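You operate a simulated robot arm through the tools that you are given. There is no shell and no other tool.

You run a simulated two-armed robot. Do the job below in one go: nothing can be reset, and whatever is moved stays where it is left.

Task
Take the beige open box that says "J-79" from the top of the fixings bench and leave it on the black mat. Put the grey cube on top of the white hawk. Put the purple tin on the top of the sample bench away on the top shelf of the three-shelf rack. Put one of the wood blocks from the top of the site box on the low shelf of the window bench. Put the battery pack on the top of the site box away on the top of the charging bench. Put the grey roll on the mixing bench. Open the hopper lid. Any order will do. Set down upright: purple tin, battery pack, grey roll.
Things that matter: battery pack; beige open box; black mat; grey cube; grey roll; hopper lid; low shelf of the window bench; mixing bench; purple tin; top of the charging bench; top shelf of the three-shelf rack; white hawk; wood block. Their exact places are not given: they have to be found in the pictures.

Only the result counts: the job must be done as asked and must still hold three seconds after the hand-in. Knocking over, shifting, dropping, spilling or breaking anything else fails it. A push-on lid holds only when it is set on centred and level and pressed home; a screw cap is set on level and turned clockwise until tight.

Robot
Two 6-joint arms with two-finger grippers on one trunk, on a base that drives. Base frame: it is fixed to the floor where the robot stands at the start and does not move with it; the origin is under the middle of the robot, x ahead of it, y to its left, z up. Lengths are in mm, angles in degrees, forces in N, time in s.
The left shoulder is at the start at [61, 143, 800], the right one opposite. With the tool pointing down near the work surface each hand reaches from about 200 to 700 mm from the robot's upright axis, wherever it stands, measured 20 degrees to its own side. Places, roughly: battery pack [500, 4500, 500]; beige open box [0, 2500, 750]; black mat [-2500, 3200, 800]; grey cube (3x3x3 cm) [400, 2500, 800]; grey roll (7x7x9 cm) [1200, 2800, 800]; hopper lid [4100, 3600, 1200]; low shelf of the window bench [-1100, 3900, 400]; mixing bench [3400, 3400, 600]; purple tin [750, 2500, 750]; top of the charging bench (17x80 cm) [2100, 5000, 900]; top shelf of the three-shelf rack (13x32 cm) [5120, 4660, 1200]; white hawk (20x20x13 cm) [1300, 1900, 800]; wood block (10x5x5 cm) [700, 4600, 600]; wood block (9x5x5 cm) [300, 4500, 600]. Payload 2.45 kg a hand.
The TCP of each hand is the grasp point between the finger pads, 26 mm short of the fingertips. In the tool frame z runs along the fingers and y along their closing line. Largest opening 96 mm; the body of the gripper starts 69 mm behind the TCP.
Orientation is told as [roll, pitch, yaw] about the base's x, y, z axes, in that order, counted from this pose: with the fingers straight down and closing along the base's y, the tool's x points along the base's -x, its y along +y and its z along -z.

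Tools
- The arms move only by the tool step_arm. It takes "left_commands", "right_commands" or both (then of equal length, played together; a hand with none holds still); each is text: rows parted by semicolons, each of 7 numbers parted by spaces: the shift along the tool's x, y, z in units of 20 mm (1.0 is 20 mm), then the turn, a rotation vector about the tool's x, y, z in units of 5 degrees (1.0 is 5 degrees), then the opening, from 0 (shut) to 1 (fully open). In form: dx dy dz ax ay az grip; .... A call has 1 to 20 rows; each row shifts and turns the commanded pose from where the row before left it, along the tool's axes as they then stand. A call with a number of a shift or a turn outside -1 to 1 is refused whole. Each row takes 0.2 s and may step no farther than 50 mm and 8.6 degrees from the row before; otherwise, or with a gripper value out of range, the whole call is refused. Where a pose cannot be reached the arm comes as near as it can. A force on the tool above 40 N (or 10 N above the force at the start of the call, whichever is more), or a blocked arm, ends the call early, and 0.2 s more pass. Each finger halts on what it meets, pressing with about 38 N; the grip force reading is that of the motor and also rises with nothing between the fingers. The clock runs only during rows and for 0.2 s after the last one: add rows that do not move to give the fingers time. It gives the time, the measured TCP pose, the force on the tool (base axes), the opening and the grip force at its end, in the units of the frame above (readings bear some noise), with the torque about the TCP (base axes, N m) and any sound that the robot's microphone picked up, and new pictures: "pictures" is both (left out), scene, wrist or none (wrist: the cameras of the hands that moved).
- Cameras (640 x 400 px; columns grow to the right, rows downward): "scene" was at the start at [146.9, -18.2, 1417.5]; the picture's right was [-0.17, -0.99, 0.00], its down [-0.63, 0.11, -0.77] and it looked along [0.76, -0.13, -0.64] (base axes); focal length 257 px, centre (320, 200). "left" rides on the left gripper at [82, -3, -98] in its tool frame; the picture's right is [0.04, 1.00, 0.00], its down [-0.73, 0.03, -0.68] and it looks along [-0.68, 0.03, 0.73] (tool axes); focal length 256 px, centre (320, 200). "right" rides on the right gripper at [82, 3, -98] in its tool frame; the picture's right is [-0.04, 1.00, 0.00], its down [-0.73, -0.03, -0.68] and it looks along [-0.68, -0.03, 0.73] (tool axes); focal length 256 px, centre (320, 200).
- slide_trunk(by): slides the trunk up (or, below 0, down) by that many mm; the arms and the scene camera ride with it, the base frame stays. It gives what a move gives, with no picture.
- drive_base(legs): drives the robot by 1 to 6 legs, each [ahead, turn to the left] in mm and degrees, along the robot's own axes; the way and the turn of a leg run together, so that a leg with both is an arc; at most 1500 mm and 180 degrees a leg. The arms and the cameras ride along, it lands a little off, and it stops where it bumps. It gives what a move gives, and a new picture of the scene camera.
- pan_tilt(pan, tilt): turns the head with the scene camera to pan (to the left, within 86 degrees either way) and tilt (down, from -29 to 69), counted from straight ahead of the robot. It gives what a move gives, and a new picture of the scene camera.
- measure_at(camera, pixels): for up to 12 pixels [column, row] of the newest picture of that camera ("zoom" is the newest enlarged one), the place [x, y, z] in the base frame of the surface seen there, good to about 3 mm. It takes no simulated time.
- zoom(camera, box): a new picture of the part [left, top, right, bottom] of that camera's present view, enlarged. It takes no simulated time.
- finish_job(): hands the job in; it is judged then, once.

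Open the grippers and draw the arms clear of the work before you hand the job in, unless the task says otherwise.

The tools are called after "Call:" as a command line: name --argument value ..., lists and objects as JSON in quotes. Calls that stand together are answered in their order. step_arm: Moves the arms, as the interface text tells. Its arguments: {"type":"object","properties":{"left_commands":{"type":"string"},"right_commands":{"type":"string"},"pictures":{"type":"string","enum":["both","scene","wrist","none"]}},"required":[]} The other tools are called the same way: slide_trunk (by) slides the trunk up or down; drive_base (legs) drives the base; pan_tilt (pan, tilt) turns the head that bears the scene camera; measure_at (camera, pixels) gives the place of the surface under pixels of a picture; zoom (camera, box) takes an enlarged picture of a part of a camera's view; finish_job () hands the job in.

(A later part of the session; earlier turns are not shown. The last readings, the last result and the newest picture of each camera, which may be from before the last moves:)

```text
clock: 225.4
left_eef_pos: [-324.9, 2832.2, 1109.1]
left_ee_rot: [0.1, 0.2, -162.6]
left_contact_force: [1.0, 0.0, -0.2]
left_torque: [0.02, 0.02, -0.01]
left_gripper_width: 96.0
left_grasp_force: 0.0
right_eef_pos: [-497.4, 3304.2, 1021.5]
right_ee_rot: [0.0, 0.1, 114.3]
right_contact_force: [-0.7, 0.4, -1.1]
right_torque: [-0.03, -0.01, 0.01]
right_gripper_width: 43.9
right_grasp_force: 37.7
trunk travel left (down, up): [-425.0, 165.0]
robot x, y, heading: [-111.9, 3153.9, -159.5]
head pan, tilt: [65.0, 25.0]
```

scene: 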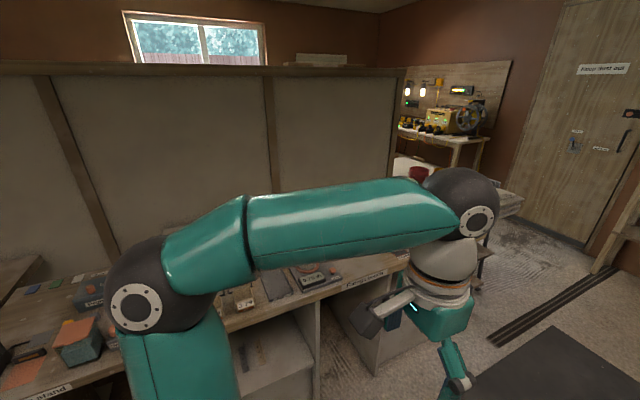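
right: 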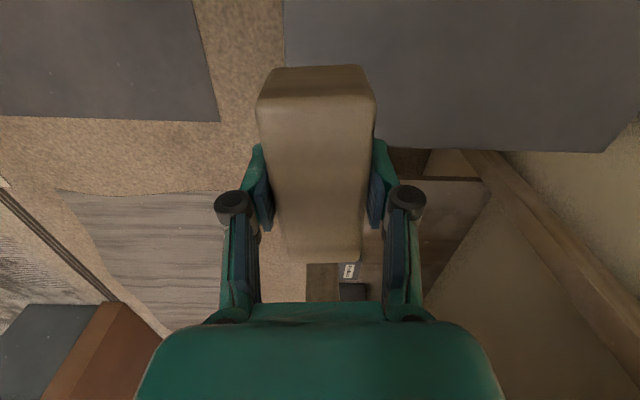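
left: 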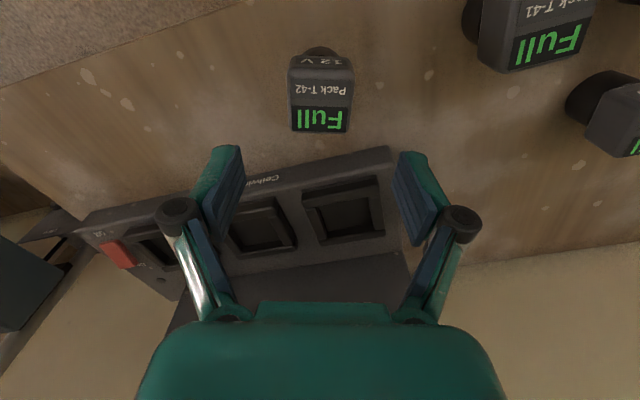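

I turn the head right to study the window bench and the dark mat on the bench beyond.

Call:
pan_tilt --pan -45 --tilt 30

Call:
zoom --camera "scene" --box '[200, 120, 640, 400]'

Call:
measure_at --camera "scene" --pixels '[[270, 150], [290, 120], [250, 130], [350, 200], [340, 180], [450, 320], [420, 370], [345, 270], [540, 250], [480, 190], [520, 330], [600, 320]]'

```text
clock: 227.2
left_eef_pos: [-324.9, 2830.1, 1108.6]
left_ee_rot: [0.1, 0.2, -162.6]
left_contact_force: [-0.8, 0.3, -0.1]
left_torque: [0.0, -0.01, 0.0]
left_gripper_width: 96.3
left_grasp_force: 0.1
right_eef_pos: [-497.9, 3304.7, 1022.7]
right_ee_rot: [0.0, 0.2, 114.3]
right_contact_force: [0.6, 0.2, -0.9]
right_torque: [-0.01, -0.01, -0.01]
right_gripper_width: 44.3
right_grasp_force: 37.8
trunk travel left (down, up): [-425.0, 165.0]
robot x, y, heading: [-115.8, 3156.2, -159.4]
head pan, tilt: [-45.0, 30.0]
```

scene: 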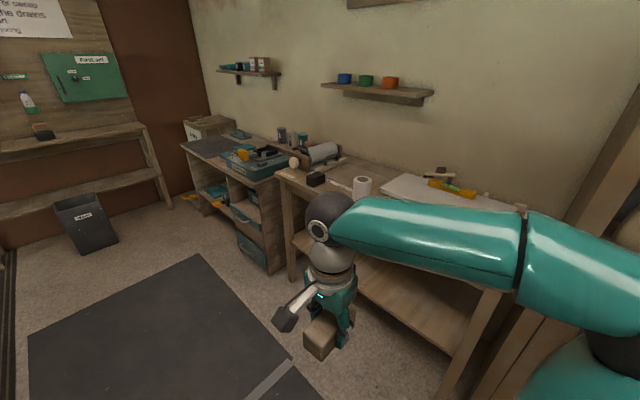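

```text
1.43 times, centred on (420, 260) of scene
```

zoom: 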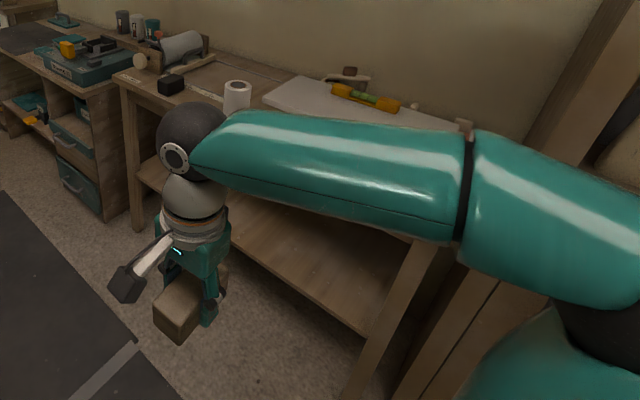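

```text
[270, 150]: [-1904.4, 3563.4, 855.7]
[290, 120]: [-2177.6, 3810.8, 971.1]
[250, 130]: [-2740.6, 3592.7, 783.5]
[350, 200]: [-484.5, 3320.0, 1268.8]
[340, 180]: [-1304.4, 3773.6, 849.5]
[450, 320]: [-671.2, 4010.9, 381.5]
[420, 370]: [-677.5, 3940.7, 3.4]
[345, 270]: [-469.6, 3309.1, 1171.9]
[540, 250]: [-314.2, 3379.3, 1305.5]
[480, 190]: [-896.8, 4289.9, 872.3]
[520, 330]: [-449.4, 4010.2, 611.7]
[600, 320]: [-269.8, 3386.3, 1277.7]
```

The window bench's low shelf is at z≈381 (px (450,320)), its top at z≈850, so the hand can reach in beneath. I drive on 700 mm and turn right step by step to face it.

Call:
drive_base --legs '[[700, 0]]'

Call:
drive_base --legs '[[0, -30]]'

Call:
drive_base --legs '[[0, -30]]'

Call:
drive_base --legs '[[0, -29]]'

Call:
pan_tilt --pan 0 --tilt 35

```text
clock: 231.2
left_eef_pos: [-992.2, 2587.0, 1108.4]
left_ee_rot: [0.0, 0.2, -162.8]
left_contact_force: [-0.4, 0.0, 0.4]
left_torque: [-0.01, -0.01, -0.01]
left_gripper_width: 96.0
left_grasp_force: 0.1
right_eef_pos: [-1164.1, 3060.7, 1022.0]
right_ee_rot: [0.0, 0.1, 114.2]
right_contact_force: [-0.3, -0.6, -1.4]
right_torque: [0.01, -0.02, -0.01]
right_gripper_width: 43.9
right_grasp_force: 37.5
trunk travel left (down, up): [-425.0, 165.0]
robot x, y, heading: [-782.4, 2914.1, -160.0]
head pan, tilt: [-45.0, 30.0]
```

scene: 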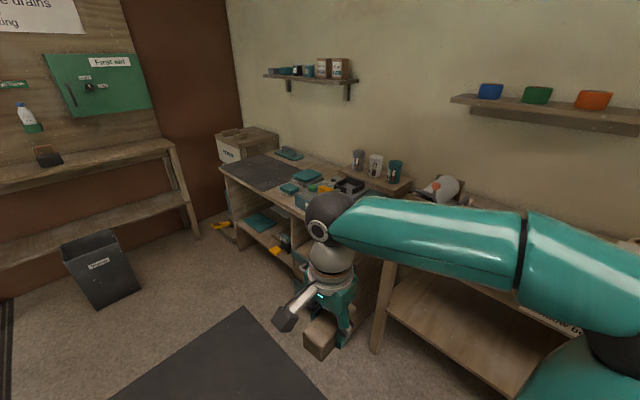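

```text
clock: 233.2
left_eef_pos: [-1123.3, 2735.8, 1109.1]
left_ee_rot: [0.1, 0.3, 167.3]
left_contact_force: [0.2, -0.3, -0.6]
left_torque: [-0.01, -0.04, -0.03]
left_gripper_width: 96.2
left_grasp_force: 0.1
right_eef_pos: [-1033.4, 3231.8, 1021.6]
right_ee_rot: [0.1, 0.1, 84.2]
right_contact_force: [-0.6, -0.4, 0.0]
right_torque: [0.0, -0.01, -0.02]
right_gripper_width: 43.8
right_grasp_force: 38.0
trunk travel left (down, up): [-425.0, 165.0]
robot x, y, heading: [-780.2, 2898.0, 170.1]
head pan, tilt: [-45.0, 30.0]
```

scene: 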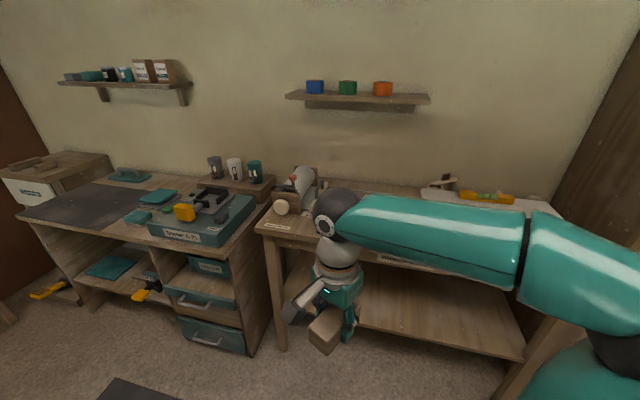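

```text
clock: 235.3
left_eef_pos: [-1160.3, 2929.1, 1110.3]
left_ee_rot: [0.1, 0.2, 137.4]
left_contact_force: [0.0, 0.6, -0.2]
left_torque: [-0.04, -0.02, 0.0]
left_gripper_width: 95.8
left_grasp_force: 0.0
right_eef_pos: [-837.6, 3315.6, 1022.5]
right_ee_rot: [-0.1, 0.1, 54.5]
right_contact_force: [-0.5, -0.4, -0.9]
right_torque: [-0.04, -0.01, -0.01]
right_gripper_width: 44.0
right_grasp_force: 38.1
trunk travel left (down, up): [-425.0, 165.0]
robot x, y, heading: [-787.2, 2888.8, 140.1]
head pan, tilt: [-45.0, 30.0]
```

scene: 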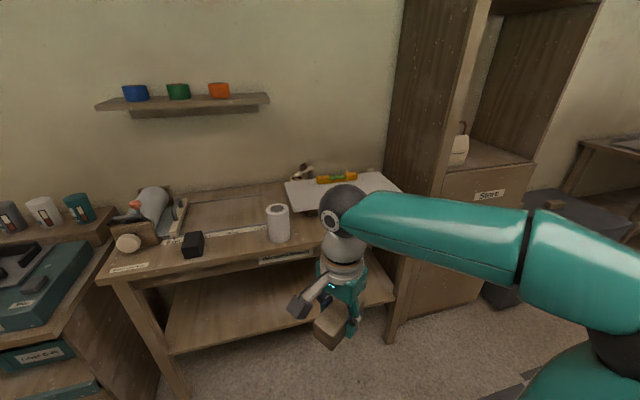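

```text
clock: 237.3
left_eef_pos: [-1092.7, 3104.3, 1110.3]
left_ee_rot: [0.1, 0.2, 108.5]
left_contact_force: [-0.3, -0.2, -0.4]
left_torque: [0.03, -0.02, -0.03]
left_gripper_width: 96.1
left_grasp_force: 0.0
right_eef_pos: [-624.2, 3286.0, 1021.9]
right_ee_rot: [0.0, 0.2, 25.6]
right_contact_force: [-0.6, 0.0, -1.6]
right_torque: [0.0, 0.03, 0.03]
right_gripper_width: 43.9
right_grasp_force: 37.3
trunk travel left (down, up): [-425.0, 165.0]
robot x, y, heading: [-799.7, 2889.1, 111.7]
head pan, tilt: [-45.0, 30.0]
```

scene: 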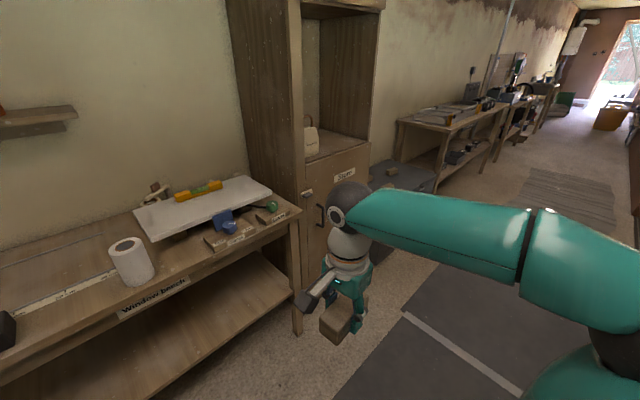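

```text
clock: 238.4
left_eef_pos: [-1093.6, 3103.9, 1110.8]
left_ee_rot: [0.1, 0.2, 108.5]
left_contact_force: [-0.6, 0.2, 0.2]
left_torque: [-0.01, 0.0, -0.01]
left_gripper_width: 96.1
left_grasp_force: 0.1
right_eef_pos: [-623.7, 3286.4, 1023.9]
right_ee_rot: [0.0, 0.2, 25.5]
right_contact_force: [-0.3, 0.0, -0.9]
right_torque: [0.02, -0.01, -0.01]
right_gripper_width: 44.2
right_grasp_force: 37.7
trunk travel left (down, up): [-425.0, 165.0]
robot x, y, heading: [-796.6, 2885.9, 111.6]
head pan, tilt: [0.0, 35.0]
```

scene: 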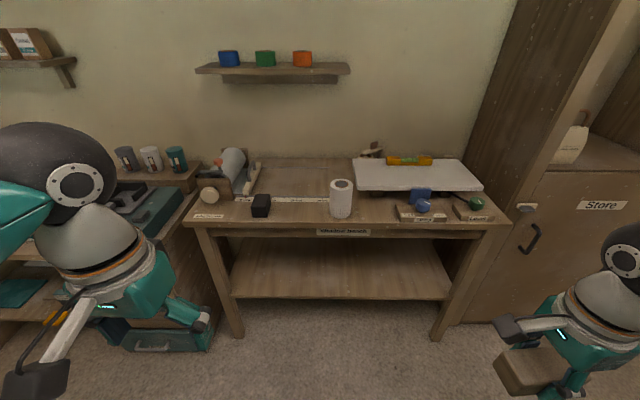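

I face the window bench with its empty low shelf at px (335,270). I measure its edges.

Call:
measure_at --camera "scene" --pixels '[[335, 297], [340, 280], [240, 297], [440, 297], [335, 255], [345, 230], [345, 237], [200, 218], [500, 218], [225, 300], [450, 300], [340, 248]]'

```text
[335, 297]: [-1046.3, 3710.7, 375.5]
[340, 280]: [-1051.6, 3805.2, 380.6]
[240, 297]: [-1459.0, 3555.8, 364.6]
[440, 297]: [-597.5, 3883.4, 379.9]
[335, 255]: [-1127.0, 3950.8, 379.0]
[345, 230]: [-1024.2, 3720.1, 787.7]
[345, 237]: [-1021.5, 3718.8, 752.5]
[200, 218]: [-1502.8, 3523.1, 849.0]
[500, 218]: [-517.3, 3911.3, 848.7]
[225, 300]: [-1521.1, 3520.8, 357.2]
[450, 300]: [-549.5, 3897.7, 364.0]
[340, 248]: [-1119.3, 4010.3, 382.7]
```

The shelf front edge is at v≈3840, z 381, with an apron down to about z 740 above it. I lower the trunk fully and move 250 mm closer, so that the right arm can reach in low and almost stretched.

Call:
slide_trunk --by -420

Call:
drive_base --legs '[[250, 0]]'

Call:
pan_tilt --pan -10 --tilt 30

```text
refused: -420 is not a number from -400 to 400
```

```text
clock: 240.2
left_eef_pos: [-1185.9, 3336.9, 1111.3]
left_ee_rot: [0.2, 0.3, 108.3]
left_contact_force: [0.4, -0.4, -0.2]
left_torque: [-0.06, -0.01, 0.03]
left_gripper_width: 96.0
left_grasp_force: 0.0
right_eef_pos: [-716.3, 3519.9, 1024.0]
right_ee_rot: [-0.2, 0.2, 25.5]
right_contact_force: [-1.0, 1.4, -1.3]
right_torque: [-0.03, 0.0, -0.03]
right_gripper_width: 44.1
right_grasp_force: 38.1
trunk travel left (down, up): [-425.0, 165.0]
robot x, y, heading: [-889.2, 3115.7, 111.2]
head pan, tilt: [0.0, 35.0]
```

scene: 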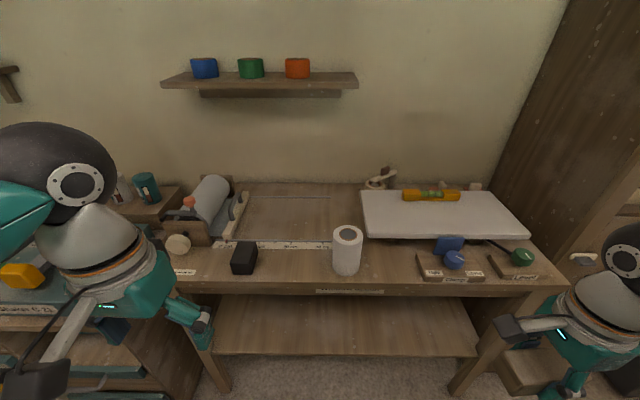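

```text
clock: 240.9
left_eef_pos: [-1185.3, 3335.8, 1110.5]
left_ee_rot: [0.1, 0.3, 108.4]
left_contact_force: [-0.2, -0.3, -0.9]
left_torque: [-0.06, -0.01, -0.04]
left_gripper_width: 96.0
left_grasp_force: 0.1
right_eef_pos: [-714.6, 3518.4, 1023.5]
right_ee_rot: [0.0, 0.2, 25.5]
right_contact_force: [0.3, -0.7, -1.3]
right_torque: [-0.02, 0.02, -0.01]
right_gripper_width: 44.2
right_grasp_force: 37.5
trunk travel left (down, up): [-425.0, 165.0]
robot x, y, heading: [-894.1, 3116.1, 111.4]
head pan, tilt: [-10.0, 30.0]
```

scene: 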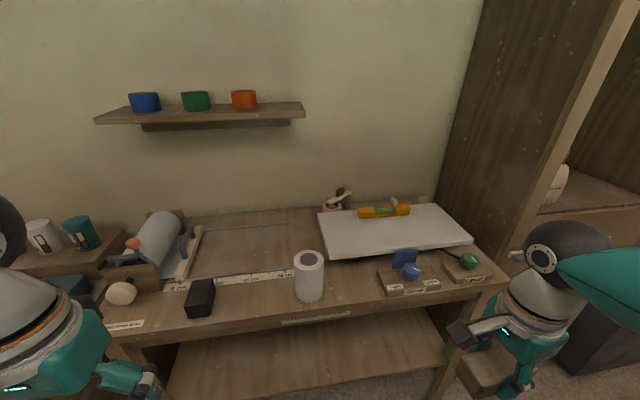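

I lower the trunk by 400 mm; both hands are about 300 mm in front of the bench.

Call:
slide_trunk --by -400

Call:
pan_tilt --pan -15 --tilt 30

```text
clock: 244.8
left_eef_pos: [-1185.1, 3336.1, 711.4]
left_ee_rot: [0.1, 0.1, 108.5]
left_contact_force: [-0.8, 0.2, 0.5]
left_torque: [0.0, 0.01, 0.0]
left_gripper_width: 96.0
left_grasp_force: 0.1
right_eef_pos: [-716.0, 3517.9, 624.3]
right_ee_rot: [0.0, 0.1, 25.5]
right_contact_force: [-0.3, -0.3, -0.7]
right_torque: [-0.02, 0.04, 0.01]
right_gripper_width: 44.1
right_grasp_force: 38.5
trunk travel left (down, up): [-25.0, 565.0]
robot x, y, heading: [-891.7, 3122.8, 111.5]
head pan, tilt: [-10.0, 30.0]
```

```text
clock: 245.4
left_eef_pos: [-1183.4, 3336.8, 712.1]
left_ee_rot: [0.1, 0.1, 108.4]
left_contact_force: [0.6, 0.2, 0.0]
left_torque: [0.0, 0.01, -0.02]
left_gripper_width: 95.9
left_grasp_force: 0.1
right_eef_pos: [-715.5, 3517.8, 623.8]
right_ee_rot: [0.0, 0.1, 25.5]
right_contact_force: [-0.2, 0.1, -1.0]
right_torque: [0.01, 0.03, -0.02]
right_gripper_width: 44.3
right_grasp_force: 37.4
trunk travel left (down, up): [-25.0, 565.0]
robot x, y, heading: [-892.7, 3113.7, 111.2]
head pan, tilt: [-15.0, 30.0]
```

scene: 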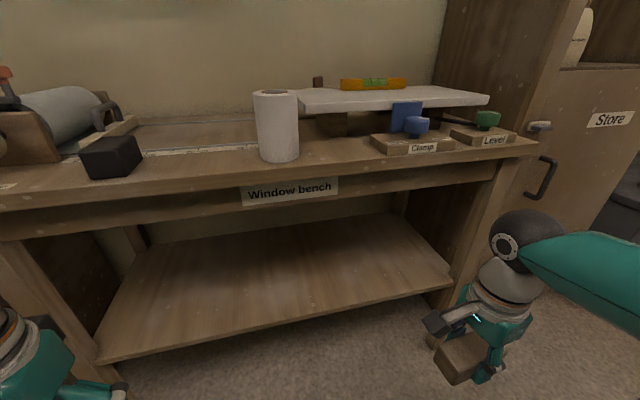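

I measure the wrist's top, the apron's bottom edge and the shelf again from this low view.

Call:
measure_at --camera "scene" --pixels '[[520, 213], [560, 235], [600, 235], [400, 180], [400, 186], [400, 195], [300, 205], [300, 212], [330, 290], [250, 300], [440, 285], [450, 260]]'

```text
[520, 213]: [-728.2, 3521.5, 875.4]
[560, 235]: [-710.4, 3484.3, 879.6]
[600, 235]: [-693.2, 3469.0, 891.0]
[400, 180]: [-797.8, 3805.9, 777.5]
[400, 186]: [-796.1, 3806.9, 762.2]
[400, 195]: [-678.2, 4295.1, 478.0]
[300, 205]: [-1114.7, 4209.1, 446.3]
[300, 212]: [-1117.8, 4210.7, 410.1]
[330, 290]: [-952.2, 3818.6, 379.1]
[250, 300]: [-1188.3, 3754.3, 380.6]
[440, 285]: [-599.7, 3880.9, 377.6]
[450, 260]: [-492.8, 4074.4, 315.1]
```

The wrist top is 255 mm above the TCP, so at shelf height it stays about 80 mm under the apron. I move the block forward and down in front of the shelf.

Call:
step_arm --right_commands "0.45 1 0 0 0 0 0;0.45 1 0 0 0 0 0;0.45 1 0 0 0 0 0;0.45 1 0 0 0 0 0;0.45 1 0 0 0 0 0;0.45 1 0 0 0 0 0;0.45 1 0 0 0 0 0;0.45 1 0 0 0 0 0;0 0 1 0 0 0 0;0 0 1 0 0 0 0;0 0 1 0 0 0 0;0 0 1 0 0 0 0;0 0 1 0 0 0 0;0 0 1 0 0 0 0;0 0 1 0 0 0 0;0 0 1 0 0 0 0;0 0 1 0 0 0 0;0 0 0.4 0 0 0 0" --pictures "both"

```text
clock: 249.2
left_eef_pos: [-1184.5, 3335.5, 712.6]
left_ee_rot: [0.2, 0.2, 108.4]
left_contact_force: [-0.4, 0.1, 0.3]
left_torque: [0.02, -0.02, -0.03]
left_gripper_width: 96.0
left_grasp_force: 0.0
right_eef_pos: [-848.4, 3630.9, 434.7]
right_ee_rot: [0.1, -0.1, 25.5]
right_contact_force: [0.5, 0.1, -1.0]
right_torque: [-0.01, 0.01, 0.02]
right_gripper_width: 44.1
right_grasp_force: 38.3
trunk travel left (down, up): [-25.0, 565.0]
robot x, y, heading: [-891.6, 3116.9, 111.5]
head pan, tilt: [-15.0, 30.0]
```

scene: 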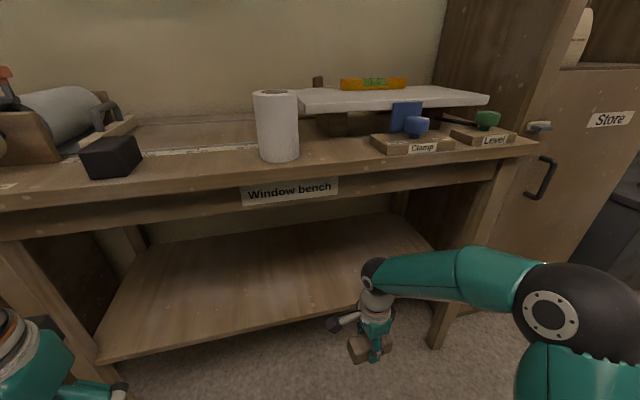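
right: 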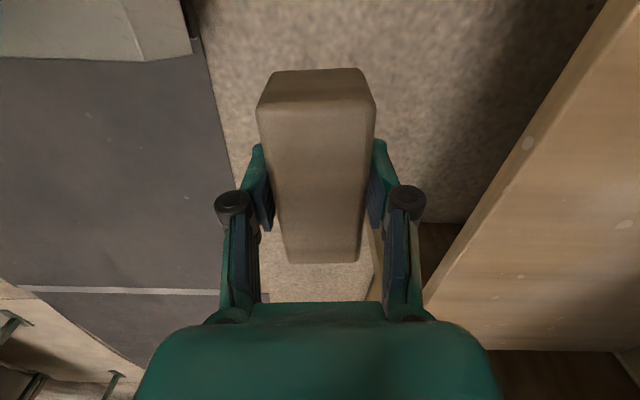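

The block is in front of the shelf at z 435 (bottom 402 vs shelf 381). I move it in over the shelf.

Call:
step_arm --right_commands "-0.08 1 0 0 0 0 0;-0.08 1 0 0 0 0 0;-0.08 1 0 0 0 0 0;-0.08 1 0 0 0 0 0;-0.08 1 0 0 0 0 0;-0.08 1 0 0 0 0 0;-0.08 1 0 0 0 0 0" --pictures "both"

```text
clock: 250.8
left_eef_pos: [-1185.0, 3337.1, 711.7]
left_ee_rot: [0.1, 0.2, 108.3]
left_contact_force: [0.1, 0.0, 0.1]
left_torque: [-0.01, -0.03, 0.03]
left_gripper_width: 95.9
left_grasp_force: 0.0
right_eef_pos: [-898.4, 3762.3, 436.6]
right_ee_rot: [-0.1, 0.0, 25.5]
right_contact_force: [-0.6, 0.7, -1.1]
right_torque: [0.0, 0.01, 0.04]
right_gripper_width: 44.0
right_grasp_force: 37.6
trunk travel left (down, up): [-25.0, 565.0]
robot x, y, heading: [-887.4, 3119.4, 111.3]
head pan, tilt: [-15.0, 30.0]
```

scene: 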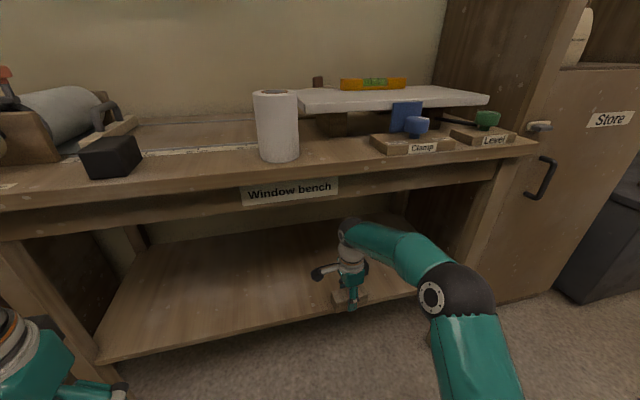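
right: 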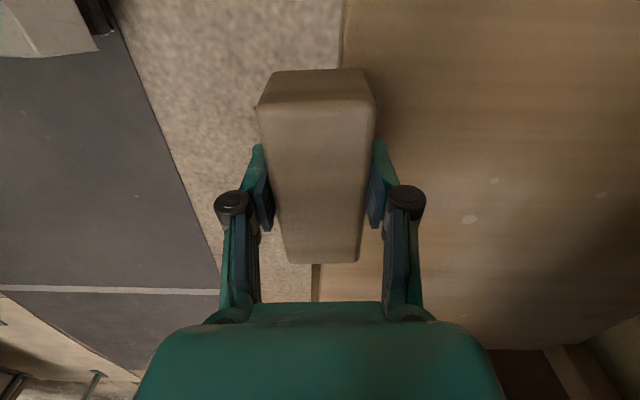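

The arm passes well under the apron. Four more rows bring the block about 75 mm in from the shelf's edge.

Call:
step_arm --right_commands "-0.08 1 0 0 0 0 0;-0.08 1 0 0 0 0 0;-0.08 1 0 0 0 0 0;-0.08 1 0 0 0 0 0;0 0 0.5 0 0 0 0;0 0 0 0 0 0 0" --pictures "both"

```text
clock: 252.2
left_eef_pos: [-1183.5, 3336.4, 711.1]
left_ee_rot: [0.0, 0.3, 108.4]
left_contact_force: [-1.1, 0.2, 0.0]
left_torque: [-0.03, 0.0, 0.05]
left_gripper_width: 96.0
left_grasp_force: 0.1
right_eef_pos: [-924.1, 3828.5, 424.9]
right_ee_rot: [0.0, 0.1, 25.4]
right_contact_force: [-0.7, 0.4, -1.5]
right_torque: [0.02, -0.02, 0.03]
right_gripper_width: 44.1
right_grasp_force: 38.2
right hand out of reach, approached as far as the arm can: row 4
trunk travel left (down, up): [-25.0, 565.0]
robot x, y, heading: [-889.4, 3114.2, 111.1]
head pan, tilt: [-15.0, 30.0]
```

scene: 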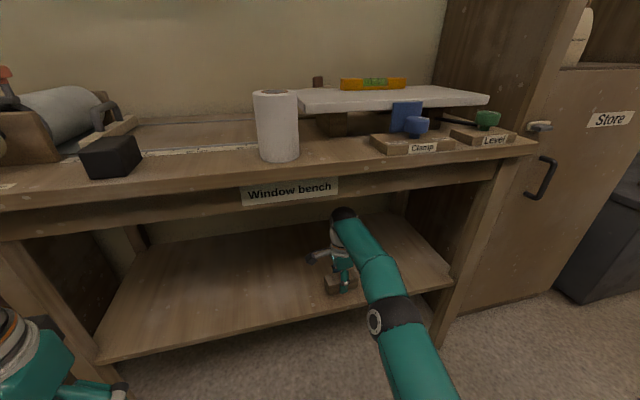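
right: 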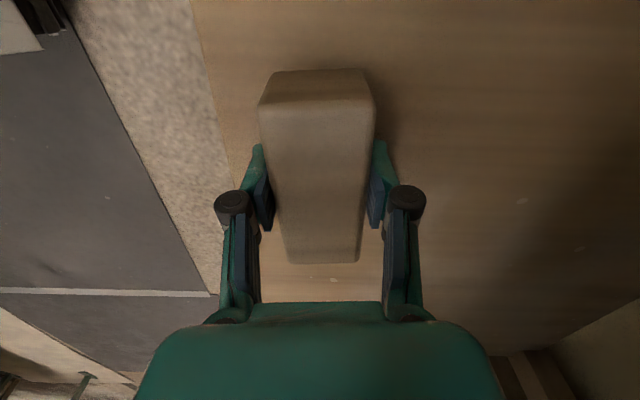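

The block is fully over the shelf (v≈3906). I lower it the last 11 mm slowly.

Call:
step_arm --right_commands "0 0 0.3 0 0 0 0;0 0 0.1 0 0 0 0;0 0 0.1 0 0 0 0;0 0 0.1 0 0 0 0;0 0 0 0 0 0 0" --pictures "none"

```text
clock: 253.4
left_eef_pos: [-1184.1, 3335.5, 711.2]
left_ee_rot: [0.1, 0.2, 108.4]
left_contact_force: [0.6, -0.5, -0.4]
left_torque: [0.01, 0.02, 0.03]
left_gripper_width: 96.0
left_grasp_force: 0.0
right_eef_pos: [-924.8, 3826.9, 413.7]
right_ee_rot: [0.0, 0.1, 25.5]
right_contact_force: [-0.1, 0.2, -1.9]
right_torque: [0.03, -0.01, 0.02]
right_gripper_width: 44.4
right_grasp_force: 38.0
trunk travel left (down, up): [-25.0, 565.0]
robot x, y, heading: [-890.4, 3117.9, 111.4]
head pan, tilt: [-15.0, 30.0]
```

No contact yet at z 413.7; I go down a few more millimetres.

Call:
step_arm --right_commands "0 0 0.1 0 0 0 0;0 0 0.1 0 0 0 0;0 0 0 0 0 0 0" --pictures "wrist"

```text
clock: 254.2
left_eef_pos: [-1185.3, 3335.1, 712.2]
left_ee_rot: [0.1, 0.1, 108.4]
left_contact_force: [-0.3, 0.1, 0.5]
left_torque: [-0.02, -0.01, 0.0]
left_gripper_width: 95.9
left_grasp_force: 0.0
right_eef_pos: [-924.3, 3827.7, 411.9]
right_ee_rot: [0.3, 0.0, 25.5]
right_contact_force: [-1.5, 0.4, 16.2]
right_torque: [-0.35, -0.1, 0.0]
right_gripper_width: 44.2
right_grasp_force: 38.1
trunk travel left (down, up): [-25.0, 565.0]
robot x, y, heading: [-888.1, 3117.9, 111.4]
head pan, tilt: [-15.0, 30.0]
```

right: 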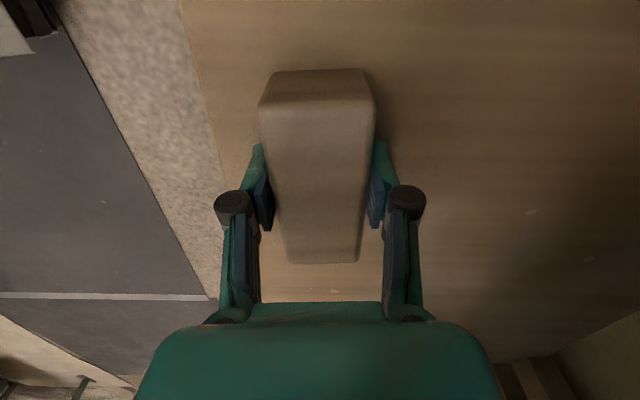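

The block rests on the shelf (16 N). I open, rise 60 mm and withdraw the hand.

Call:
step_arm --right_commands "0 0 -0.05 0 0 0 0.55;0 0 0 0 0 0 0.75;0 0 0 0 0 0 0.9;0 0 0 0 0 0 0.9;0 0 -1 0 0 0 0.9;0 0 -1 0 0 0 0.9;0 0 -1 0 0 0 0.9;0 -1 0 0 0 0 0.9;0 -1 0 0 0 0 0.9;0 -1 0 0 0 0 0.9;0 -1 0 0 0 0 0.9;0 -1 0 0 0 0 0.9;0 -1 0 0 0 0 0.9;0 -1 0 0 0 0 0.9;0 -1 0 0 0 0 0.9;0 -1 0 0 0 0 0.9;0 -1 0 0 0 0 0.9;0 -1 0 0 0 0 0.9;0 -1 0 0 0 0 0.9" --pictures "both"

```text
clock: 258.2
left_eef_pos: [-1184.7, 3335.6, 711.8]
left_ee_rot: [0.1, 0.2, 108.4]
left_contact_force: [-0.1, 0.3, 0.6]
left_torque: [0.0, -0.02, 0.01]
left_gripper_width: 95.9
left_grasp_force: 0.0
right_eef_pos: [-904.4, 3816.3, 495.9]
right_ee_rot: [-0.1, 0.2, 25.5]
right_contact_force: [-0.4, -0.5, 0.2]
right_torque: [0.0, 0.0, -0.01]
right_gripper_width: 86.4
right_grasp_force: 0.1
right hand out of reach, approached as far as the arm can: row 7, 8, 9, 10, 11, 12, 13, 14, 15, 16, 17, 18, 19
trunk travel left (down, up): [-25.0, 565.0]
robot x, y, heading: [-886.5, 3117.9, 111.5]
head pan, tilt: [-15.0, 30.0]
```

scene: 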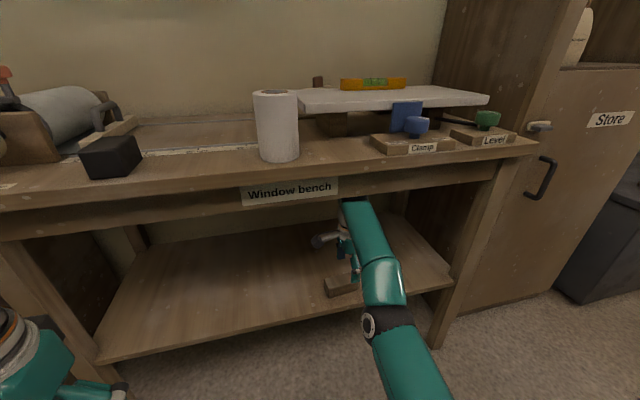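
right: 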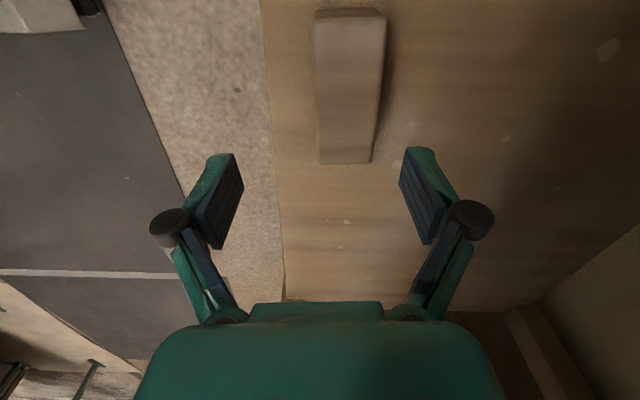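

The hand did not follow the retreat: the arm is at (v≈3888, z 496) while commanded farther back, apparently at the edge of its reach. I bring the commanded pose forward again to where the hand is, a little lower.

Call:
step_arm --right_commands "0 1 0 0 0 0 0.9;0 1 0 0 0 0 0.9;0 1 0 0 0 0 0.9;0 1 0 0 0 0 0.9;0 1 0 0 0 0 0.9;0 1 0 0 0 0 0.9;0 1 0 0 0 0 0.9;0 1 0 0 0 0 0.9;0 1 0 0 0 0 0.9;0 1 0 0 0 0 0.9;0 1 0.4 0 0 0 0.9;0 0 0 0 0 0 0.9" --pictures "both"

```text
clock: 260.8
left_eef_pos: [-1185.0, 3335.3, 712.4]
left_ee_rot: [0.1, 0.2, 108.4]
left_contact_force: [-0.2, 0.0, 0.1]
left_torque: [-0.01, 0.02, 0.01]
left_gripper_width: 96.1
left_grasp_force: 0.1
right_eef_pos: [-920.9, 3819.3, 475.0]
right_ee_rot: [0.0, 0.0, 25.4]
right_contact_force: [1.2, -0.6, 0.1]
right_torque: [-0.02, 0.01, 0.01]
right_gripper_width: 86.6
right_grasp_force: 0.1
right hand out of reach, approached as far as the arm can: row 1, 2, 3, 4, 5, 6, 7, 8, 9, 10, 11
trunk travel left (down, up): [-25.0, 565.0]
robot x, y, heading: [-890.2, 3117.4, 111.2]
head pan, tilt: [-15.0, 30.0]
```

scene: 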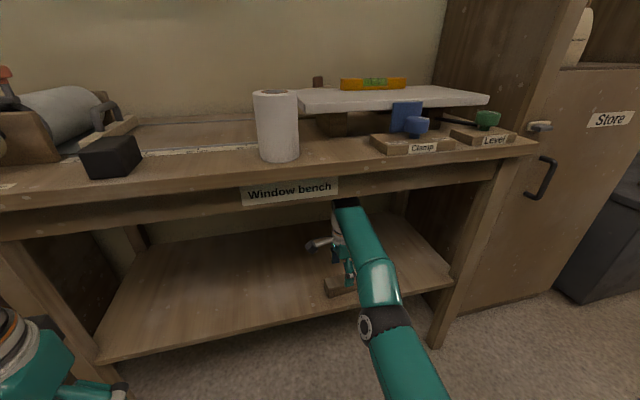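
right: 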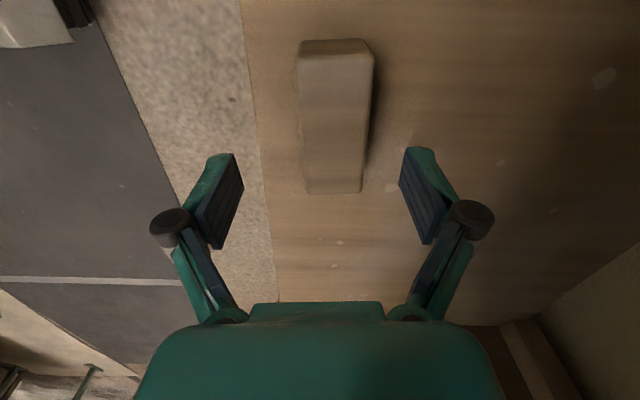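

The hand now hangs at z 475, fingertips 23 mm above the block and the wrist below the apron. I withdraw it by driving the base straight back.

Call:
drive_base --legs '[[-350, 0]]'

Call:
step_arm --right_commands "0 0 0 0 0 0 0.9" --pictures "both"

```text
clock: 263.1
left_eef_pos: [-1057.0, 3013.1, 711.7]
left_ee_rot: [0.0, 0.2, 108.4]
left_contact_force: [0.2, -0.6, -0.3]
left_torque: [-0.02, 0.0, -0.01]
left_gripper_width: 96.0
left_grasp_force: 0.1
right_eef_pos: [-793.0, 3495.1, 476.5]
right_ee_rot: [0.0, 0.1, 25.5]
right_contact_force: [-0.3, 0.3, -0.2]
right_torque: [0.03, 0.02, -0.01]
right_gripper_width: 86.4
right_grasp_force: 0.1
trunk travel left (down, up): [-25.0, 565.0]
robot x, y, heading: [-765.5, 2797.3, 111.5]
head pan, tilt: [-15.0, 30.0]
```

scene: 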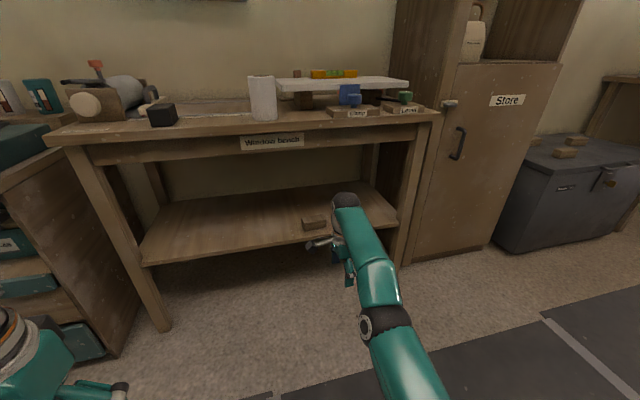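

```text
clock: 263.5
left_eef_pos: [-1056.9, 3012.8, 710.8]
left_ee_rot: [0.0, 0.2, 108.3]
left_contact_force: [-0.7, 0.5, 0.1]
left_torque: [-0.01, 0.01, 0.03]
left_gripper_width: 96.2
left_grasp_force: 0.0
right_eef_pos: [-793.5, 3494.4, 476.6]
right_ee_rot: [0.0, 0.1, 25.5]
right_contact_force: [1.4, -0.2, 0.4]
right_torque: [-0.02, 0.03, -0.02]
right_gripper_width: 86.3
right_grasp_force: 0.1
trunk travel left (down, up): [-25.0, 565.0]
robot x, y, heading: [-764.8, 2793.6, 111.4]
head pan, tilt: [-15.0, 30.0]
```

scene: 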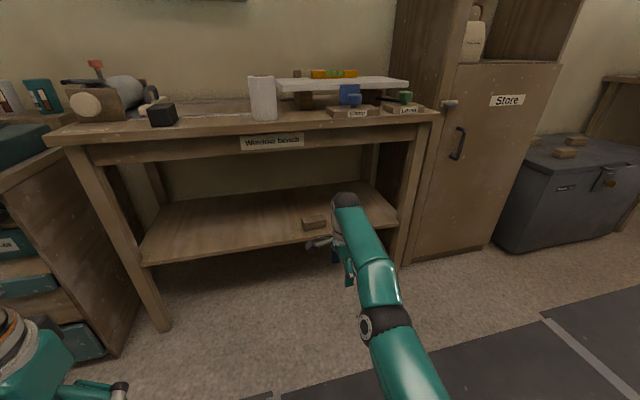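
right: 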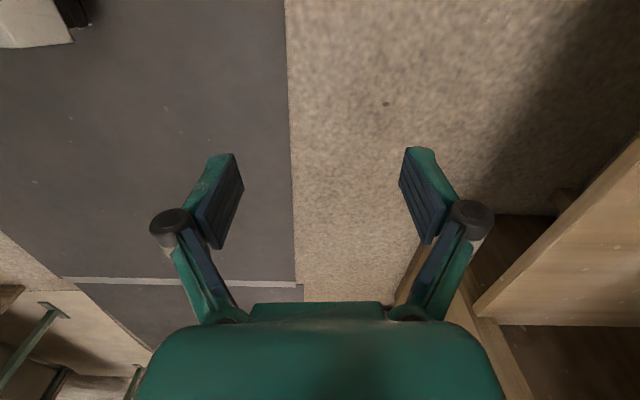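

The block lies on the shelf at px (315,222). Now I bring the right hand back in free space, and see whether the arm follows.

Call:
step_arm --right_commands "0 -1 0.5 0 0 0 0.9;0 -1 0.5 0 0 0 0.9;0 -1 0.5 0 0 0 0.9;0 -1 0 0 0 0 0.9" --pictures "scene"

```text
clock: 264.5
left_eef_pos: [-1058.6, 3012.4, 712.3]
left_ee_rot: [0.0, 0.3, 108.5]
left_contact_force: [0.1, -0.8, 0.1]
left_torque: [0.02, -0.01, -0.01]
left_gripper_width: 96.2
left_grasp_force: 0.1
right_eef_pos: [-787.8, 3495.8, 472.0]
right_ee_rot: [-0.1, 0.0, 25.4]
right_contact_force: [0.3, -0.7, 0.3]
right_torque: [-0.01, 0.0, -0.02]
right_gripper_width: 86.5
right_grasp_force: 0.1
right hand out of reach, approached as far as the arm can: row 1, 2, 3, 4
trunk travel left (down, up): [-25.0, 565.0]
robot x, y, heading: [-762.8, 2791.1, 111.2]
head pan, tilt: [-15.0, 30.0]
```

scene: 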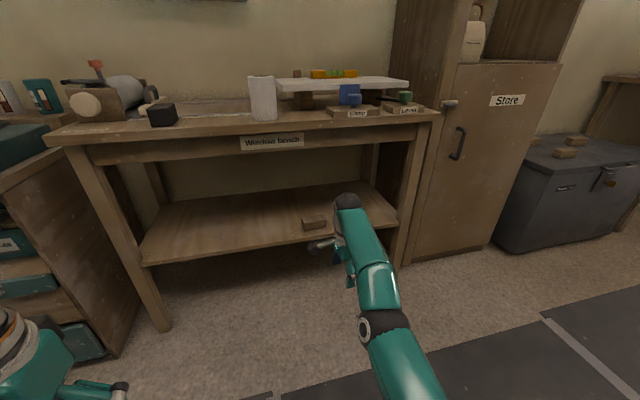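

The arm seems stretched straight with its elbow (px (385,320)) normally bending to the right, so a sideways move to the left should bend it again. I try moving the hand left.

Call:
step_arm --right_commands "1 0 0 0 0 0 0.9;1 0 0 0 0 0 0.9;1 0 0 0 0 0 0.9;1 0 0 0 0 0 0.9;1 0 0 0 0 0 0.9;1 0 0 0 0 0 0.9" --pictures "scene"

```text
clock: 265.9
left_eef_pos: [-1057.1, 3013.2, 710.8]
left_ee_rot: [0.0, 0.2, 108.5]
left_contact_force: [-0.7, 0.0, -0.3]
left_torque: [-0.01, 0.03, -0.02]
left_gripper_width: 96.1
left_grasp_force: 0.0
right_eef_pos: [-899.5, 3447.6, 470.8]
right_ee_rot: [-0.1, 0.2, 25.4]
right_contact_force: [0.5, -0.1, -0.4]
right_torque: [0.01, 0.01, -0.03]
right_gripper_width: 86.2
right_grasp_force: 0.1
right hand out of reach, approached as far as the arm can: row 2
trunk travel left (down, up): [-25.0, 565.0]
robot x, y, heading: [-760.5, 2794.0, 111.4]
head pan, tilt: [-15.0, 30.0]
```

scene: 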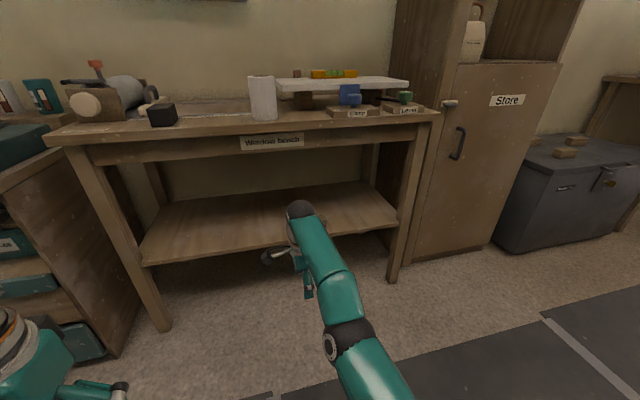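

It follows again. I now try the retreat.

Call:
step_arm --right_commands "0 -1 0 0 0 0 0.9;0 -1 0 0 0 0 0.9;0 -1 0 0 0 0 0.9;0 -1 0 0 0 0 0.9" --pictures "scene"

```text
clock: 266.9
left_eef_pos: [-1057.0, 3012.9, 712.2]
left_ee_rot: [0.2, 0.2, 108.3]
left_contact_force: [0.6, 0.4, -0.2]
left_torque: [0.0, 0.01, -0.01]
left_gripper_width: 95.8
left_grasp_force: 0.0
right_eef_pos: [-898.9, 3448.2, 471.0]
right_ee_rot: [-0.1, 0.0, 25.4]
right_contact_force: [-0.1, 0.6, 1.5]
right_torque: [0.01, 0.0, -0.01]
right_gripper_width: 86.4
right_grasp_force: 0.0
right hand out of reach, approached as far as the arm can: row 1, 2, 3, 4
trunk travel left (down, up): [-25.0, 565.0]
robot x, y, heading: [-765.6, 2793.2, 111.6]
head pan, tilt: [-15.0, 30.0]
```

scene: 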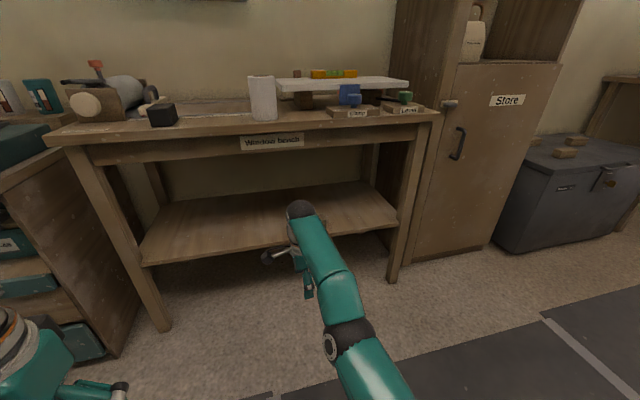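

Still stretched. I try straight down instead, since the elbow may bend upward.

Call:
step_arm --right_commands "0 0 1 0 0 0 0.9;0 0 1 0 0 0 0.9;0 0 1 0 0 0 0.9" --pictures "scene"

```text
clock: 267.7
left_eef_pos: [-1057.6, 3013.1, 712.5]
left_ee_rot: [0.2, 0.2, 108.5]
left_contact_force: [-0.7, -0.6, 0.6]
left_torque: [-0.03, 0.0, -0.01]
left_gripper_width: 95.8
left_grasp_force: 0.1
right_eef_pos: [-905.5, 3457.9, 411.5]
right_ee_rot: [0.0, 0.1, 25.5]
right_contact_force: [0.4, 0.7, 0.5]
right_torque: [-0.01, 0.0, 0.01]
right_gripper_width: 86.3
right_grasp_force: 0.1
right hand out of reach, approached as far as the arm can: row 1, 2, 3
trunk travel left (down, up): [-25.0, 565.0]
robot x, y, heading: [-761.3, 2794.0, 111.3]
head pan, tilt: [-15.0, 30.0]
```

scene: 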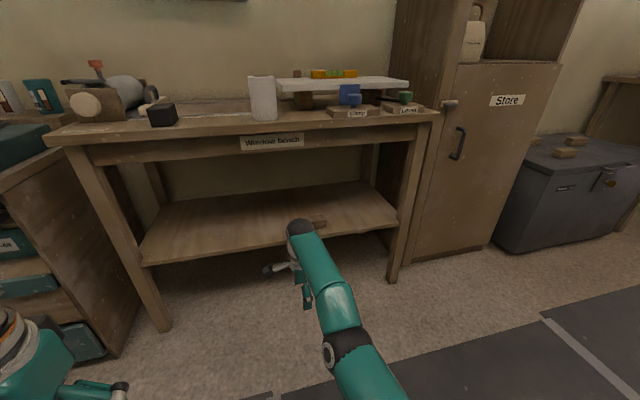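

I look down at the arm itself to understand its shape.

Call:
pan_tilt --pan -20 --tilt 60

```text
clock: 268.7
left_eef_pos: [-1057.4, 3013.7, 712.7]
left_ee_rot: [0.2, 0.2, 108.4]
left_contact_force: [-0.6, -0.7, 0.3]
left_torque: [0.02, 0.0, -0.02]
left_gripper_width: 96.1
left_grasp_force: 0.0
right_eef_pos: [-905.6, 3456.3, 413.7]
right_ee_rot: [-0.1, 0.0, 25.5]
right_contact_force: [-0.3, 1.4, 1.1]
right_torque: [-0.03, 0.02, -0.01]
right_gripper_width: 86.0
right_grasp_force: 0.2
trunk travel left (down, up): [-25.0, 565.0]
robot x, y, heading: [-763.5, 2795.2, 111.5]
head pan, tilt: [-20.0, 60.0]
```

scene: 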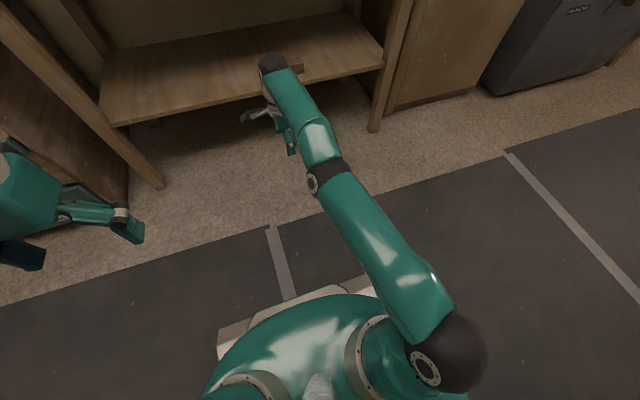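

I measure elbow, wrist and the white base platform that shows at the front.

Call:
measure_at --camera "scene" --pixels '[[335, 165], [325, 200], [270, 58], [300, 110], [450, 330], [400, 260], [222, 345], [330, 288], [368, 278], [300, 296], [230, 325]]'

```text
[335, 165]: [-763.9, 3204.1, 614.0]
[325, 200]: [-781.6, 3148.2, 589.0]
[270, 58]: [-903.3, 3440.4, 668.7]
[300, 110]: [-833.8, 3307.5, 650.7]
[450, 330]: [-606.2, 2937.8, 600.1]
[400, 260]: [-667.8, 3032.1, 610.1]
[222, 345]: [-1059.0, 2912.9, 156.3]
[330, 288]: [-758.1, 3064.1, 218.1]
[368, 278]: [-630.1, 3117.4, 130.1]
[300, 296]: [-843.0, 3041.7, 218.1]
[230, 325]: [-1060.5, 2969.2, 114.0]
```

The arm is straight with the elbow between shoulder and wrist; moving the wrist down should flex it. I raise the trunk to gain room below, then move the hand straight down a long way.

Call:
slide_trunk --by 400

Call:
step_arm --right_commands "0 0 1 0 0 0 0.9;0 0 1 0 0 0 0.9;0 0 1 0 0 0 0.9;0 0 1 0 0 0 0.9;0 0 1 0 0 0 0.9;0 0 1 0 0 0 0.9;0 0 1 0 0 0 0.9;0 0 1 0 0 0 0.9;0 0 1 0 0 0 0.9;0 0 1 0 0 0 0.9" --pictures "scene"

```text
clock: 272.5
left_eef_pos: [-1058.2, 3014.5, 1111.8]
left_ee_rot: [0.2, 0.2, 108.4]
left_contact_force: [-0.2, 1.1, -0.4]
left_torque: [-0.02, 0.01, -0.01]
left_gripper_width: 96.0
left_grasp_force: 0.1
right_eef_pos: [-906.0, 3458.5, 813.0]
right_ee_rot: [-0.2, 0.0, 25.5]
right_contact_force: [-0.9, -0.1, 0.3]
right_torque: [0.04, -0.01, 0.02]
right_gripper_width: 86.2
right_grasp_force: 0.0
trunk travel left (down, up): [-425.0, 165.0]
robot x, y, heading: [-764.3, 2793.6, 111.5]
head pan, tilt: [-20.0, 60.0]
```

```text
clock: 274.7
left_eef_pos: [-1058.5, 3013.0, 1112.6]
left_ee_rot: [0.1, 0.2, 108.4]
left_contact_force: [0.8, -0.1, -0.2]
left_torque: [0.0, 0.04, 0.0]
left_gripper_width: 96.1
left_grasp_force: 0.1
right_eef_pos: [-904.8, 3455.9, 614.6]
right_ee_rot: [-0.1, 0.1, 25.4]
right_contact_force: [-0.2, -0.1, 0.0]
right_torque: [-0.03, -0.03, -0.01]
right_gripper_width: 86.4
right_grasp_force: 0.0
right hand out of reach, approached as far as the arm can: row 2, 10
trunk travel left (down, up): [-425.0, 165.0]
robot x, y, heading: [-762.4, 2791.8, 111.2]
head pan, tilt: [-20.0, 60.0]
```

scene: 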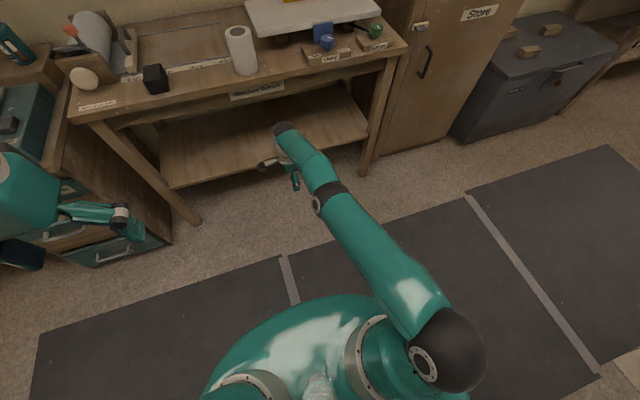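

Most rows were reached now. I try the retreat again.

Call:
step_arm --right_commands "0 -1 0 0 0 0 0.9;0 -1 0 0 0 0 0.9;0 -1 0 0 0 0 0.9;0 -1 0 0 0 0 0.9;0 -1 0 0 0 0 0.9" --pictures "none"

```text
clock: 275.9
left_eef_pos: [-1058.0, 3014.2, 1112.6]
left_ee_rot: [0.1, 0.1, 108.5]
left_contact_force: [-0.6, 0.4, 0.6]
left_torque: [0.02, -0.03, 0.0]
left_gripper_width: 96.0
left_grasp_force: 0.1
right_eef_pos: [-904.0, 3452.1, 613.3]
right_ee_rot: [-0.2, 0.0, 25.5]
right_contact_force: [-0.1, 0.3, 1.1]
right_torque: [0.03, 0.01, -0.02]
right_gripper_width: 86.3
right_grasp_force: 0.1
right hand out of reach, approached as far as the arm can: row 1, 2, 3, 4, 5
trunk travel left (down, up): [-425.0, 165.0]
robot x, y, heading: [-765.2, 2794.8, 111.5]
head pan, tilt: [-20.0, 60.0]
```

Only 4 mm gained. I try a long move upward followed by the retreat, in case the elbow is slightly past straight.

Call:
step_arm --right_commands "0 -0.5 -1 0 0 0 0.9;0 -0.5 -1 0 0 0 0.9;0 -0.5 -1 0 0 0 0.9;0 -0.5 -1 0 0 0 0.9;0 -0.5 -1 0 0 0 0.9;0 -0.5 -1 0 0 0 0.9;0 -0.5 -1 0 0 0 0.9;0 -0.5 -1 0 0 0 0.9;0 -0.5 -1 0 0 0 0.9;0 -0.5 -1 0 0 0 0.9" --pictures "scene"

```text
clock: 278.1
left_eef_pos: [-1057.2, 3013.5, 1111.1]
left_ee_rot: [0.1, 0.2, 108.5]
left_contact_force: [0.2, -0.7, -0.6]
left_torque: [-0.02, -0.02, 0.03]
left_gripper_width: 96.0
left_grasp_force: 0.1
right_eef_pos: [-915.1, 3452.4, 809.9]
right_ee_rot: [-0.2, -0.1, 25.5]
right_contact_force: [0.2, -0.1, -0.5]
right_torque: [-0.01, 0.0, 0.01]
right_gripper_width: 86.5
right_grasp_force: 0.1
right hand out of reach, approached as far as the arm can: row 1, 2, 3, 4, 5, 6, 7, 8, 9, 10
trunk travel left (down, up): [-425.0, 165.0]
robot x, y, heading: [-762.3, 2795.2, 110.9]
head pan, tilt: [-20.0, 60.0]
```

scene: 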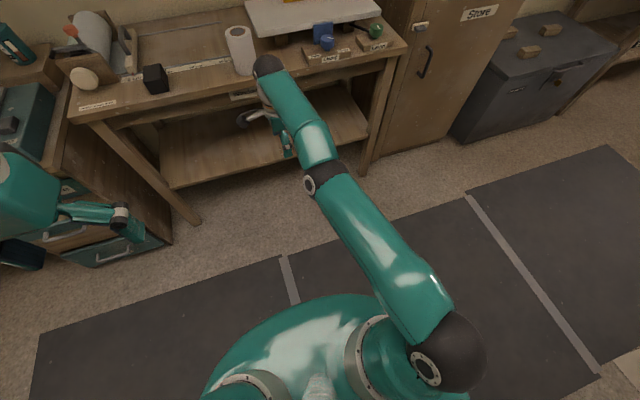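

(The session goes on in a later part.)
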